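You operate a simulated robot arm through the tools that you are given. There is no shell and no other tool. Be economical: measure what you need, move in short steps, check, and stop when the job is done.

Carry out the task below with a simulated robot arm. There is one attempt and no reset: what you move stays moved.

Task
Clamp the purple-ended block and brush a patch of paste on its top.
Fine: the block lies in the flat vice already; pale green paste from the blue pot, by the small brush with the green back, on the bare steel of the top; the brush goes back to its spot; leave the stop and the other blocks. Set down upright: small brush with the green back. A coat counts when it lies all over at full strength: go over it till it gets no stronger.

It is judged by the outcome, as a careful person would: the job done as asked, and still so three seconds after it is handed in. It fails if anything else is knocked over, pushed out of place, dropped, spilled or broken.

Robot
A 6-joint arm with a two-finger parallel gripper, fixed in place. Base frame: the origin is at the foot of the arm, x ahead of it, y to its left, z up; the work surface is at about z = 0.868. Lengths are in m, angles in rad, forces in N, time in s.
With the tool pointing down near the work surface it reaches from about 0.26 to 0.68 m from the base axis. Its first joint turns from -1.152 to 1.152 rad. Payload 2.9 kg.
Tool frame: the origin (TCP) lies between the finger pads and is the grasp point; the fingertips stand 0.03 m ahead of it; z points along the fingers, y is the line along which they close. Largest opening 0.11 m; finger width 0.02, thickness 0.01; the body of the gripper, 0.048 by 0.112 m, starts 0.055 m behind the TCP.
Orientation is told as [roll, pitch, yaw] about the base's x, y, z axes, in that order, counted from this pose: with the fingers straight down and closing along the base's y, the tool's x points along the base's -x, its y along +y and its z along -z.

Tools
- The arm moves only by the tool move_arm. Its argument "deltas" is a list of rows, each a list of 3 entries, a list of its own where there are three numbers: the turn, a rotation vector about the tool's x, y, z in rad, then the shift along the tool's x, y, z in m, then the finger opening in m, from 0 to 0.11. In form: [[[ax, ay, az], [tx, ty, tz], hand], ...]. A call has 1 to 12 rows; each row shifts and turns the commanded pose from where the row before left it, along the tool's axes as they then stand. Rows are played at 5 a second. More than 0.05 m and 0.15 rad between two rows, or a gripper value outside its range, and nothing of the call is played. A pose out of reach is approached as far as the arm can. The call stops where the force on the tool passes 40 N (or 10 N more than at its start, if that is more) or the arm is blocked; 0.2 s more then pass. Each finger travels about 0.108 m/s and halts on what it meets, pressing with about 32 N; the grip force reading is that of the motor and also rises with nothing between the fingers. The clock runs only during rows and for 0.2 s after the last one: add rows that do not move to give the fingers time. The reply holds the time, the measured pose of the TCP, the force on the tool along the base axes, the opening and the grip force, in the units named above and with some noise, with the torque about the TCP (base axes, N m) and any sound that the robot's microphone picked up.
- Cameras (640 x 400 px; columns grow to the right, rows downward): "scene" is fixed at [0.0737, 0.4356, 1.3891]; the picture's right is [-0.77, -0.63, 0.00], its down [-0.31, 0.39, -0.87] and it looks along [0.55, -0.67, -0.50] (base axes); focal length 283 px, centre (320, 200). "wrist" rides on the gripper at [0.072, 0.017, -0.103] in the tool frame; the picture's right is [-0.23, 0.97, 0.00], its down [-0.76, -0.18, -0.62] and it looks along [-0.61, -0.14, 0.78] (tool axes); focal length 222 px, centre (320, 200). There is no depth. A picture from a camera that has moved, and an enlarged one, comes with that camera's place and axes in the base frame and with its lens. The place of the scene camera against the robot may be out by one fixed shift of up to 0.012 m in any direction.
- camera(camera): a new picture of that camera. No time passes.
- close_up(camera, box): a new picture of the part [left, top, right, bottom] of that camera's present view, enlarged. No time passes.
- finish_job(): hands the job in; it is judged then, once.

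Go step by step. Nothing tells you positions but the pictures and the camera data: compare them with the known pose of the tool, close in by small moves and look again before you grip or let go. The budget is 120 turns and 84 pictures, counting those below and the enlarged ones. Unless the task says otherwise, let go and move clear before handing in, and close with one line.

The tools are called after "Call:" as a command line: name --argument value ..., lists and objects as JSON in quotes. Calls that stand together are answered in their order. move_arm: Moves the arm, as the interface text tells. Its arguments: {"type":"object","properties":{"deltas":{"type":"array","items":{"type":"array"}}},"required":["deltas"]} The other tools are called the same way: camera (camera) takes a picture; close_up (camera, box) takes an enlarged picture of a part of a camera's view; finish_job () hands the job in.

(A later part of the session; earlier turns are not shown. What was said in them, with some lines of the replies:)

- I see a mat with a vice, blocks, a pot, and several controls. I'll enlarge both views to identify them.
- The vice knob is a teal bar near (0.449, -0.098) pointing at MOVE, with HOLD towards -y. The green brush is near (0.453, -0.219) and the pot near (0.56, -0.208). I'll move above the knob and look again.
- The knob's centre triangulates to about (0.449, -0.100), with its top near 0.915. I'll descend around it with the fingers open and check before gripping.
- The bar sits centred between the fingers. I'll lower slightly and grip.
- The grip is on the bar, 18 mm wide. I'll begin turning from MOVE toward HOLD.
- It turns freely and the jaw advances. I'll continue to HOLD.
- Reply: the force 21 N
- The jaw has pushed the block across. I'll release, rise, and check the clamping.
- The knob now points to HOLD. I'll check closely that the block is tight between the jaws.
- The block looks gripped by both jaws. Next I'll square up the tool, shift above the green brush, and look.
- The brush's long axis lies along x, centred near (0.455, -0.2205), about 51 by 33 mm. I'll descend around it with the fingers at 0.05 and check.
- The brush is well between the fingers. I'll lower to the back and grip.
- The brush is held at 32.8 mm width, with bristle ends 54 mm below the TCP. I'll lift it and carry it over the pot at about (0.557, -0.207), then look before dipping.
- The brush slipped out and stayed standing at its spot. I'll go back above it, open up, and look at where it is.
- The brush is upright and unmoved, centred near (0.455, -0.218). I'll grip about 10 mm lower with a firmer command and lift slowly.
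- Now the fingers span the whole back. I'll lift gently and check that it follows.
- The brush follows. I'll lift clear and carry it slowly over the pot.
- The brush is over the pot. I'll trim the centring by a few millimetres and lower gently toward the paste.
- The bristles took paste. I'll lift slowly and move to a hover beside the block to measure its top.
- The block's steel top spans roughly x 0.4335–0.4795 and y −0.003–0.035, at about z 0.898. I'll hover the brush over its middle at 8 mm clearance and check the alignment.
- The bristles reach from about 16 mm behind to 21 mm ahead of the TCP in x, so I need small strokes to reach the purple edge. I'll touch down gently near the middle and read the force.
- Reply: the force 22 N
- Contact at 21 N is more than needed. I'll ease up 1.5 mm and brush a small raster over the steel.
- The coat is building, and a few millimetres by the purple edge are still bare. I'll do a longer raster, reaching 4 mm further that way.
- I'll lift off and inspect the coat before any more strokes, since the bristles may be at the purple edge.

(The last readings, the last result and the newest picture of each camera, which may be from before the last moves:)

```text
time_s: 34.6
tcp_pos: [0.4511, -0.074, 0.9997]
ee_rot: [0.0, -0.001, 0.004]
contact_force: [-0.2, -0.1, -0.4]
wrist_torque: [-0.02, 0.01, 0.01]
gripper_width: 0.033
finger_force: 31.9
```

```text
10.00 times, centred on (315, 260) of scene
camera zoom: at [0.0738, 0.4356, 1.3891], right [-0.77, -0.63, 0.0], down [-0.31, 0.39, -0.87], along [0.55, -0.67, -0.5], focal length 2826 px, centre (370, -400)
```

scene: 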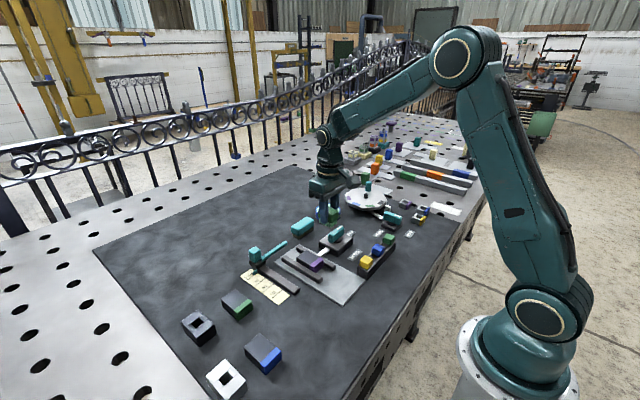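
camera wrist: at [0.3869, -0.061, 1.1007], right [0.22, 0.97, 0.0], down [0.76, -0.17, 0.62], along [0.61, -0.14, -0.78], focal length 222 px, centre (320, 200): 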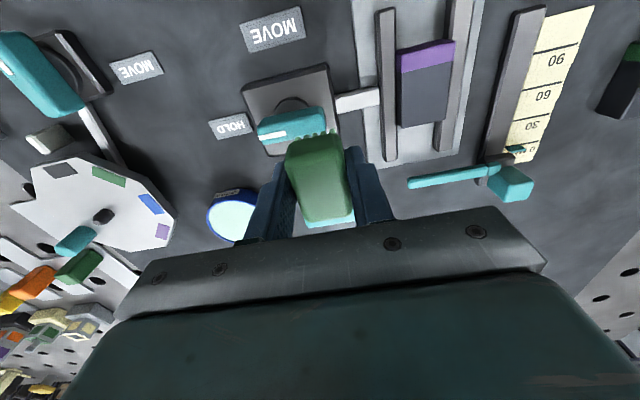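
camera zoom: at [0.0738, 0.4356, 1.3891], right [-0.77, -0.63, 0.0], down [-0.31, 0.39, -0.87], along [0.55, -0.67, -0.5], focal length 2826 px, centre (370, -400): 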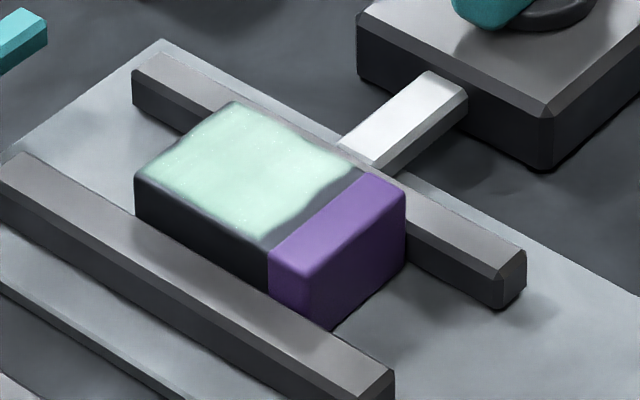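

The purple is clean, and a roughly 3–4 mm bare strip remains along it. I'll go back down and brush again, 3 mm closer to the purple.

Call:
move_arm --deltas '[[[0, 0, 0], [0, 0.02, 0], 0.0], [[0, 0, 0], [0, 0.025, 0], 0.0], [[0, 0, 0], [0, 0.025, 0], 0.0], [[0, 0, 0], [0, 0.02, 0], 0.0], [[0, 0, 0], [0, 0, 0.025], 0.0], [[0, 0, 0], [0, 0, 0.02], 0.0], [[0, 0, 0], [0, 0, 0.0105], 0.0], [[0, 0, 0], [0, 0, 0], 0.0]]'

Call:
move_arm --deltas '[[[0, 0, 0], [0.004, 0, 0], 0.0], [[0, 0, 0], [0.003, 0, 0], 0.0], [[0, 0, 0], [0, 0.007, 0], 0.0], [[0, 0, 0], [0, -0.0065, 0], 0.0], [[0, 0, 0], [0, -0.0065, 0], 0.0], [[0, 0, 0], [-0.005, 0, 0], 0.0], [[0, 0, 0], [0, 0.0065, 0], 0.0], [[0, 0, 0], [0, 0.0065, 0], 0.0], [[0, 0, 0], [-0.005, 0, 0], 0.0], [[0, 0, 0], [0, -0.0065, 0], 0.0], [[0, 0, 0], [0, -0.0065, 0], 0.0], [[0, 0, 0], [-0.004, 0.006, 0], 0.0]]'

Call:
move_arm --deltas '[[[0, 0, 0], [0, 0.007, 0], 0.0], [[0, 0, 0], [0.007, 0, 0], 0.0], [[0, 0, 0], [0.007, 0, 0], 0.0], [[0, 0, 0], [0, -0.007, 0], 0.0], [[0, 0, 0], [0, -0.006, 0], 0.0], [[0, 0, 0], [-0.007, 0, 0], 0.0], [[0, 0, 0], [-0.007, 0, 0], 0.0], [[0, 0, 0], [0.007, 0.006, 0], 0.0], [[0, 0, 0], [0.007, 0, 0], 0.0], [[0, 0, 0], [0, 0, 0], 0.0]]'

Call:
move_arm --deltas '[[[0, 0, 0], [-0.007, 0, 0], 0.0], [[0, 0, 0], [0, 0, -0.01], 0.0], [[0, 0, 0], [0, 0, -0.02], 0.0], [[0, 0, 0], [0, 0, -0.0255], 0.0], [[0, 0, 0], [0, -0.02, 0], 0.0], [[0, 0, 0], [0, -0.025, 0], 0.0], [[0, 0, 0], [0, -0.025, 0], 0.0], [[0, 0, 0], [0, -0.02, 0], 0.0], [[0, 0, 0], [0, 0, 0], 0.0]]'

Call:
close_up --camera "wrist" --box '[350, 40, 510, 140]'

Call:
close_up --camera "scene" --box '[285, 240, 345, 280]'

```text
time_s: 36.4
tcp_pos: [0.4505, 0.0143, 0.9425]
ee_rot: [0.001, -0.001, 0.004]
contact_force: [-3.2, 1.1, 10.7]
wrist_torque: [0.06, 0.12, -0.02]
gripper_width: 0.0333
finger_force: 32.1
```

```text
time_s: 39.0
tcp_pos: [0.4588, 0.0149, 0.9421]
ee_rot: [-0.001, -0.002, -0.002]
contact_force: [-2.5, -7.1, 22.1]
wrist_torque: [-0.23, 0.13, -0.03]
gripper_width: 0.0335
finger_force: 31.7
```

```text
time_s: 41.2
tcp_pos: [0.445, 0.0156, 0.9421]
ee_rot: [0.0, -0.002, 0.005]
contact_force: [4.4, 1.5, 11.6]
wrist_torque: [0.01, -0.16, 0.02]
gripper_width: 0.0333
finger_force: 31.6
```

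```text
time_s: 43.2
tcp_pos: [0.4533, -0.073, 0.9986]
ee_rot: [0.0, -0.001, 0.004]
contact_force: [0.2, 0.1, -0.2]
wrist_torque: [-0.01, -0.01, 0.02]
gripper_width: 0.0329
finger_force: 32.4
```

```text
4.00 times, centred on (430, 90) of wrist
camera zoom: at [0.3799, -0.0572, 1.1008], right [0.22, 0.97, 0.0], down [0.76, -0.17, 0.62], along [0.61, -0.14, -0.78], focal length 888 px, centre (-120, 640)
```

zoom: 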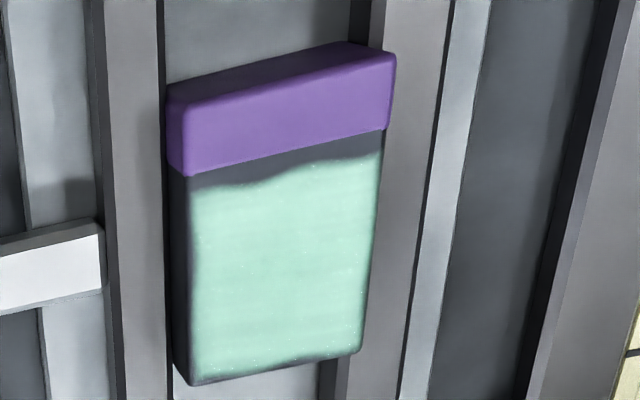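

```text
10.00 times, centred on (315, 260) of scene
camera zoom: at [0.0738, 0.4356, 1.3891], right [-0.77, -0.63, 0.0], down [-0.31, 0.39, -0.87], along [0.55, -0.67, -0.5], focal length 2826 px, centre (370, -400)
```

zoom: 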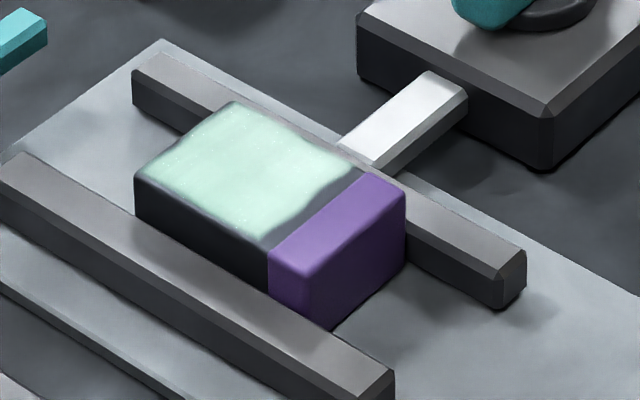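

The coat's outline and tone did not change, so it looks saturated. To rule out a dry brush I'll dip once more and go over it again.

Call:
move_arm --deltas '[[[0, 0, 0], [-0.01, -0.014, 0], 0.0], [[0, 0, 0], [-0.02, -0.025, 0], 0.0], [[0, 0, 0], [-0.02, -0.025, 0], 0.0], [[0, 0, 0], [-0.02, -0.025, 0], 0.0], [[0, 0, 0], [-0.02, -0.025, 0], 0.0], [[0, 0, 0], [-0.0186, -0.02, 0], 0.0], [[0, 0, 0], [0, 0, 0], 0.0], [[0, 0, 0], [0, 0, 0.025], 0.0], [[0, 0, 0], [0, 0, 0.02], 0.0], [[0, 0, 0], [0, 0, 0.012], 0.0], [[0, 0, 0], [0, 0, 0.006], 0.0], [[0, 0, 0], [0, 0, 0], 0.0]]'

Call:
close_up --camera "scene" --box '[280, 165, 376, 225]'

```text
time_s: 45.8
tcp_pos: [0.5609, -0.2082, 0.9349]
ee_rot: [0.0, -0.001, 0.003]
contact_force: [0.3, 0.6, -1.3]
wrist_torque: [0.0, 0.0, 0.03]
gripper_width: 0.0332
finger_force: 32.0
```

```text
6.67 times, centred on (328, 195) of scene
camera zoom: at [0.0738, 0.4356, 1.3891], right [-0.77, -0.63, 0.0], down [-0.31, 0.39, -0.87], along [0.55, -0.67, -0.5], focal length 1884 px, centre (267, 233)
```

zoom: 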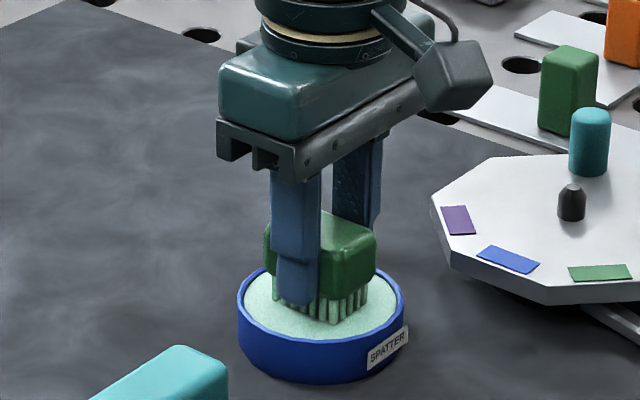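

There is almost no contact, since the brush has slid up a little in the grip. I'll go 3 mm deeper, then return to the block.

Call:
move_arm --deltas '[[[0, 0, 0], [0, 0, 0.0015], 0.0], [[0, 0, 0], [0, 0, 0.0015], 0.0], [[0, 0, 0], [0, 0, 0], 0.0]]'

```text
time_s: 46.6
tcp_pos: [0.5608, -0.2079, 0.9333]
ee_rot: [-0.004, -0.004, 0.003]
contact_force: [-5.2, 1.5, 22.9]
wrist_torque: [0.06, 0.14, 0.0]
gripper_width: 0.0334
finger_force: 32.2
```

Dipped firmly. I'll lift and return to the block for another pass.

Call:
move_arm --deltas '[[[0, 0, 0], [0, 0, -0.01], 0.0], [[0, 0, 0], [0, 0, -0.02], 0.0], [[0, 0, 0], [0, 0, -0.02], 0.0], [[0, 0, 0], [0, 0, -0.0165], 0.0], [[0, 0, 0], [0.01, 0.02, 0], 0.0], [[0, 0, 0], [0.02, 0.035, 0], 0.0], [[0, 0, 0], [0.02, 0.04, 0], 0.0], [[0, 0, 0], [0.02, 0.04, 0], 0.0], [[0, 0, 0], [0.02, 0.04, 0], 0.0], [[0, 0, 0], [0.0186, 0.034, 0], 0.0], [[0, 0, 0], [0, 0.015, 0], 0.0], [[0, 0, 0], [0, 0, 0], 0.0]]'

Call:
move_arm --deltas '[[[0, 0, 0], [0, 0, 0.025], 0.0], [[0, 0, 0], [0, 0, 0.02], 0.0], [[0, 0, 0], [0, 0, 0.0105], 0.0], [[0, 0, 0], [0, 0, 0], 0.0]]'

```text
time_s: 49.2
tcp_pos: [0.4523, 0.0153, 0.9986]
ee_rot: [0.0, -0.001, 0.004]
contact_force: [0.0, -1.2, 0.2]
wrist_torque: [0.0, -0.02, 0.02]
gripper_width: 0.033
finger_force: 32.3
```

```text
time_s: 50.2
tcp_pos: [0.4515, 0.0143, 0.9422]
ee_rot: [-0.001, -0.001, 0.006]
contact_force: [0.0, 0.2, -1.0]
wrist_torque: [-0.01, 0.0, -0.02]
gripper_width: 0.0333
finger_force: 32.0
```

No contact yet, so I'll lower in 1.5 mm steps.

Call:
move_arm --deltas '[[[0, 0, 0], [0, 0, 0.0015], 0.0], [[0, 0, 0], [0, 0, 0.001], 0.0], [[0, 0, 0], [0, 0, 0], 0.0]]'

```text
time_s: 51.0
tcp_pos: [0.453, 0.0147, 0.9427]
ee_rot: [0.0, -0.001, 0.005]
contact_force: [-3.8, -0.3, 15.8]
wrist_torque: [-0.05, 0.0, 0.0]
gripper_width: 0.0334
finger_force: 32.1
```

Good contact at about 16 N. I'll repeat the raster and then inspect.

Call:
move_arm --deltas '[[[0, 0, 0], [0.004, 0, 0], 0.0], [[0, 0, 0], [0.003, 0, 0], 0.0], [[0, 0, 0], [0, 0.007, 0], 0.0], [[0, 0, 0], [0, -0.0065, 0], 0.0], [[0, 0, 0], [0, -0.0065, 0], 0.0], [[0, 0, 0], [-0.005, 0, 0], 0.0], [[0, 0, 0], [0, 0.0065, 0], 0.0], [[0, 0, 0], [0, 0.0065, 0], 0.0], [[0, 0, 0], [-0.005, 0, 0], 0.0], [[0, 0, 0], [0, -0.0065, 0], 0.0], [[0, 0, 0], [0, -0.0065, 0], 0.0], [[0, 0, 0], [-0.004, 0.006, 0], 0.0]]'

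Call:
move_arm --deltas '[[[0, 0, 0], [0, 0.007, 0], 0.0], [[0, 0, 0], [0.007, 0, 0], 0.0], [[0, 0, 0], [0.007, 0, 0], 0.0], [[0, 0, 0], [0, -0.007, 0], 0.0], [[0, 0, 0], [0, -0.006, 0], 0.0], [[0, 0, 0], [-0.007, 0, 0], 0.0], [[0, 0, 0], [-0.007, 0, 0], 0.0], [[0, 0, 0], [0.007, 0.006, 0], 0.0]]'

Call:
move_arm --deltas '[[[0, 0, 0], [0, 0, -0.012], 0.0], [[0, 0, 0], [0, 0, -0.02], 0.0], [[0, 0, 0], [0, 0, -0.026], 0.0], [[0, 0, 0], [0, -0.02, 0], 0.0], [[0, 0, 0], [0, -0.025, 0], 0.0], [[0, 0, 0], [0, -0.025, 0], 0.0], [[0, 0, 0], [0, -0.02, 0], 0.0], [[0, 0, 0], [0, 0, 0], 0.0]]'

Call:
close_up --camera "wrist" --box '[350, 40, 510, 140]'

Call:
close_up --camera "scene" --box '[285, 240, 345, 280]'

```text
time_s: 53.6
tcp_pos: [0.4574, 0.0153, 0.9399]
ee_rot: [0.0, 0.002, 0.003]
contact_force: [0.0, -0.1, 0.8]
wrist_torque: [-0.01, -0.05, 0.01]
gripper_width: 0.0333
finger_force: 31.5
```

```text
time_s: 55.4
tcp_pos: [0.4514, 0.0152, 0.9403]
ee_rot: [0.0, 0.0, 0.004]
contact_force: [-0.6, -0.2, 0.2]
wrist_torque: [-0.02, 0.0, 0.0]
gripper_width: 0.0331
finger_force: 31.8
```

```text
time_s: 57.2
tcp_pos: [0.4501, -0.0746, 0.998]
ee_rot: [0.0, 0.0, 0.003]
contact_force: [0.2, -0.4, -0.7]
wrist_torque: [-0.03, -0.02, 0.0]
gripper_width: 0.0333
finger_force: 31.5
```

```text
4.00 times, centred on (430, 90) of wrist
camera zoom: at [0.3777, -0.0582, 1.1011], right [0.22, 0.97, 0.0], down [0.76, -0.17, 0.62], along [0.61, -0.14, -0.78], focal length 888 px, centre (-120, 640)
```

zoom: 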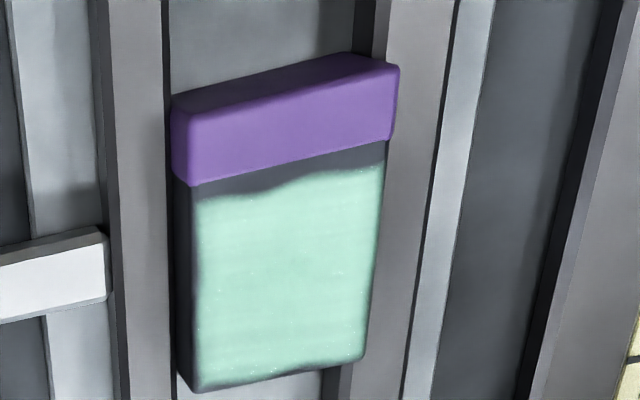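

```text
10.00 times, centred on (315, 260) of scene
camera zoom: at [0.0738, 0.4356, 1.3891], right [-0.77, -0.63, 0.0], down [-0.31, 0.39, -0.87], along [0.55, -0.67, -0.5], focal length 2826 px, centre (370, -400)
```

zoom: 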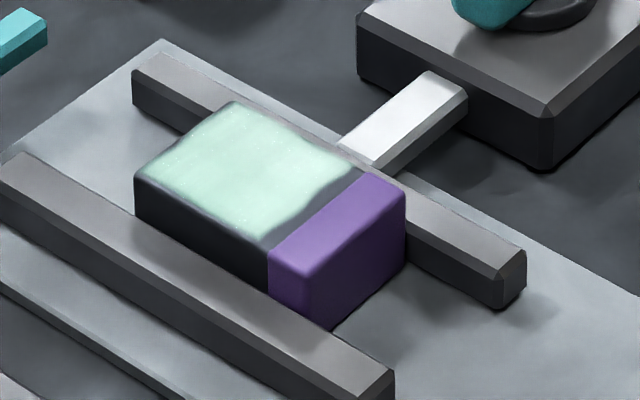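

The coat is unchanged, so it is at full strength. I'll carry the brush back over its spot, staying above the knob on the way.

Call:
move_arm --deltas '[[[0, 0, 0], [-0.0026, -0.02, 0], 0.0], [[0, 0, 0], [0, -0.03, 0], 0.0], [[0, 0, 0], [0, -0.03, 0], 0.0], [[0, 0, 0], [0, -0.03, 0], 0.0], [[0, 0, 0], [0, -0.024, 0], 0.0], [[0, 0, 0], [0, -0.01, 0], 0.0], [[0, 0, 0], [0, 0, 0.025], 0.0], [[0, 0, 0], [0, 0, 0.025], 0.0], [[0, 0, 0], [0, 0, 0.02], 0.0], [[0, 0, 0], [0, 0, 0], 0.0]]'

Call:
close_up --camera "scene" --box '[330, 190, 410, 240]'

Call:
close_up --camera "wrist" --box '[220, 70, 420, 195]'

```text
time_s: 59.4
tcp_pos: [0.4555, -0.2175, 0.9277]
ee_rot: [-0.001, 0.0, 0.002]
contact_force: [1.2, -0.7, 0.2]
wrist_torque: [-0.01, 0.01, 0.0]
gripper_width: 0.0333
finger_force: 31.5
```

```text
8.00 times, centred on (370, 215) of scene
camera zoom: at [0.0738, 0.4356, 1.3891], right [-0.77, -0.63, 0.0], down [-0.31, 0.39, -0.87], along [0.55, -0.67, -0.5], focal length 2261 px, centre (-80, 80)
```

zoom: 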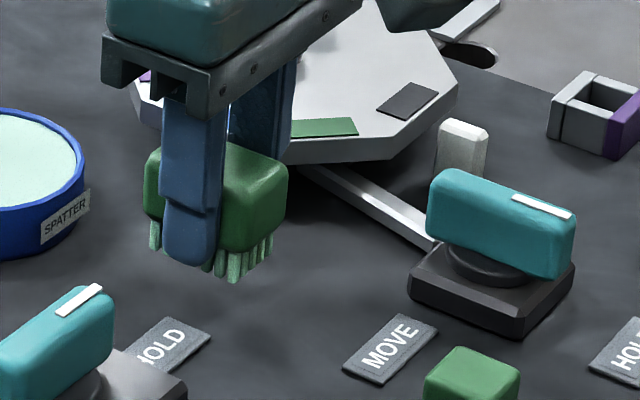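

```text
3.20 times, centred on (320, 132) of wrist
camera zoom: at [0.3813, -0.2017, 1.0304], right [0.22, 0.97, 0.0], down [0.76, -0.17, 0.62], along [0.61, -0.14, -0.78], focal length 711 px, centre (320, 416)
```

zoom: 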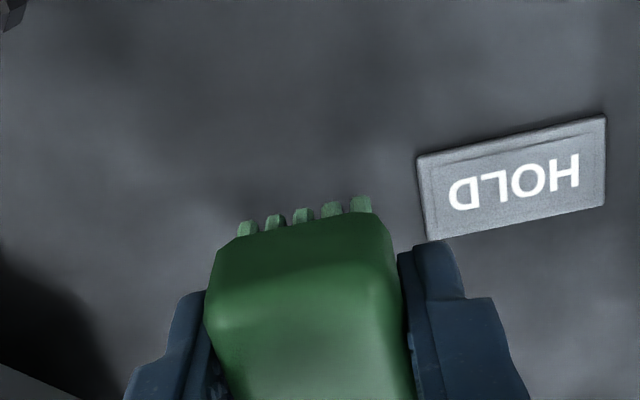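

The brush is upright above its spot. I'll lower until it touches.

Call:
move_arm --deltas '[[[0, 0, 0], [0, 0, 0.01], 0.0], [[0, 0, 0], [0, 0, 0.006], 0.0], [[0, 0, 0], [0, 0, 0.002], 0.0], [[0, 0, 0], [0, 0, 0.001], 0.0], [[0, 0, 0], [0, 0, 0], 0.0]]'

```text
time_s: 60.6
tcp_pos: [0.4544, -0.2177, 0.909]
ee_rot: [-0.001, 0.0, 0.005]
contact_force: [-0.3, -0.4, -0.2]
wrist_torque: [0.04, 0.0, -0.01]
gripper_width: 0.033
finger_force: 32.5
```

Call:
move_arm --deltas '[[[0, 0, 0], [0, 0, 0.001], 0.0], [[0, 0, 0], [0, 0, 0], 0.0]]'

Call:
close_up --camera "scene" --box '[330, 190, 410, 240]'

```text
time_s: 61.2
tcp_pos: [0.4544, -0.2176, 0.9084]
ee_rot: [0.001, 0.001, 0.004]
contact_force: [-0.3, -0.6, -1.2]
wrist_torque: [-0.02, -0.06, 0.02]
gripper_width: 0.0331
finger_force: 32.0
```

```text
8.00 times, centred on (370, 215) of scene
camera zoom: at [0.0738, 0.4356, 1.3891], right [-0.77, -0.63, 0.0], down [-0.31, 0.39, -0.87], along [0.55, -0.67, -0.5], focal length 2261 px, centre (-80, 80)
```

zoom: 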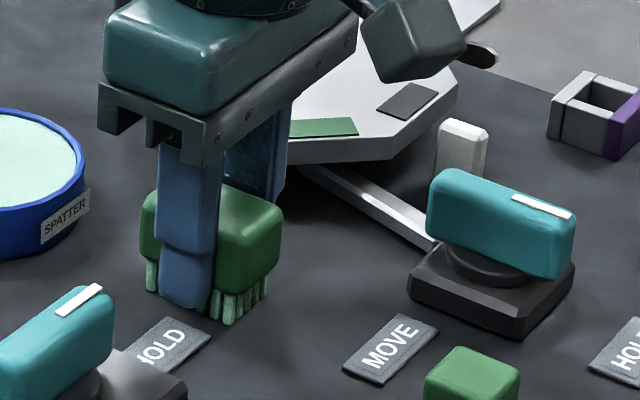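

It is within about 2 mm of the original spot, slightly toward +y. I'll trim −1.5 mm in y and lower to contact.

Call:
move_arm --deltas '[[[0, 0, 0], [0, -0.0015, 0], 0.0], [[0, 0, 0], [0, 0, 0.001], 0.0], [[0, 0, 0], [0, 0, 0], 0.0]]'

```text
time_s: 62.0
tcp_pos: [0.455, -0.2192, 0.9079]
ee_rot: [0.001, -0.001, 0.003]
contact_force: [-1.4, 1.0, 5.2]
wrist_torque: [0.01, 0.11, -0.02]
gripper_width: 0.0333
finger_force: 31.6
```

Contact at 5 N. I'll release slowly, rise straight up, and verify.

Call:
move_arm --deltas '[[[0, 0, 0], [0, 0, 0], 0.037], [[0, 0, 0], [0, 0, 0], 0.042], [[0, 0, 0], [0, 0, 0], 0.055], [[0, 0, 0], [0, 0, -0.01], 0.055], [[0, 0, 0], [0, 0, -0.03], 0.055], [[0, 0, 0], [0, 0, -0.04], 0.055], [[0, 0, 0], [0, 0, -0.045], 0.055], [[0, 0, 0], [0, 0, -0.045], 0.055], [[0, 0, 0], [0, 0, 0], 0.055]]'

Call:
close_up --camera "scene" --box '[330, 190, 410, 240]'

Call:
close_up --camera "scene" --box '[230, 160, 470, 310]'

```text
time_s: 64.0
tcp_pos: [0.4547, -0.2184, 1.0781]
ee_rot: [-0.001, -0.002, 0.002]
contact_force: [-0.1, 0.4, 0.5]
wrist_torque: [-0.02, 0.02, 0.02]
gripper_width: 0.0551
finger_force: 0.2
```

```text
8.00 times, centred on (370, 215) of scene
camera zoom: at [0.0737, 0.4356, 1.3891], right [-0.77, -0.63, 0.0], down [-0.31, 0.39, -0.87], along [0.55, -0.67, -0.5], focal length 2261 px, centre (-80, 80)
```

zoom: 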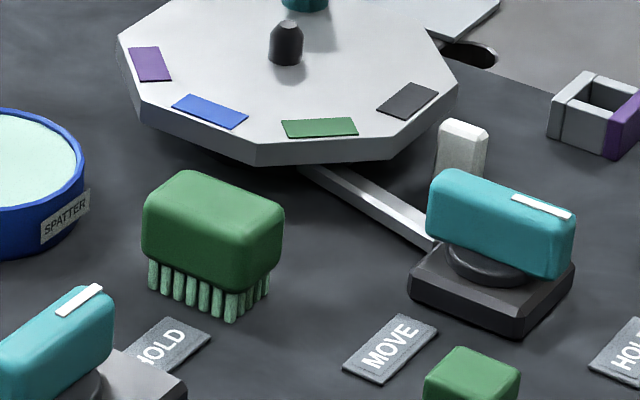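

```text
2.67 times, centred on (350, 235) of scene
camera zoom: at [0.0737, 0.4356, 1.3891], right [-0.77, -0.63, 0.0], down [-0.31, 0.39, -0.87], along [0.55, -0.67, -0.5], focal length 754 px, centre (240, 107)
```

zoom: 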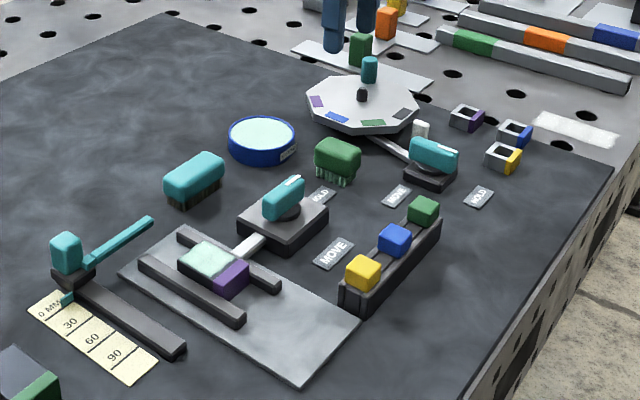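

The brush stands upright on its original spot, the knob is at HOLD with the block clamped, the steel is coated, and nothing else has moved. I'll hand in.

Call:
finish_job

```text
The job is handed in.
```

I clamped the purple-ended block, coated its steel top with the pale green paste until it got no stronger (a strip about 3–4 mm wide beside the purple stayed bare), and put the green-backed brush back upright on its spot.
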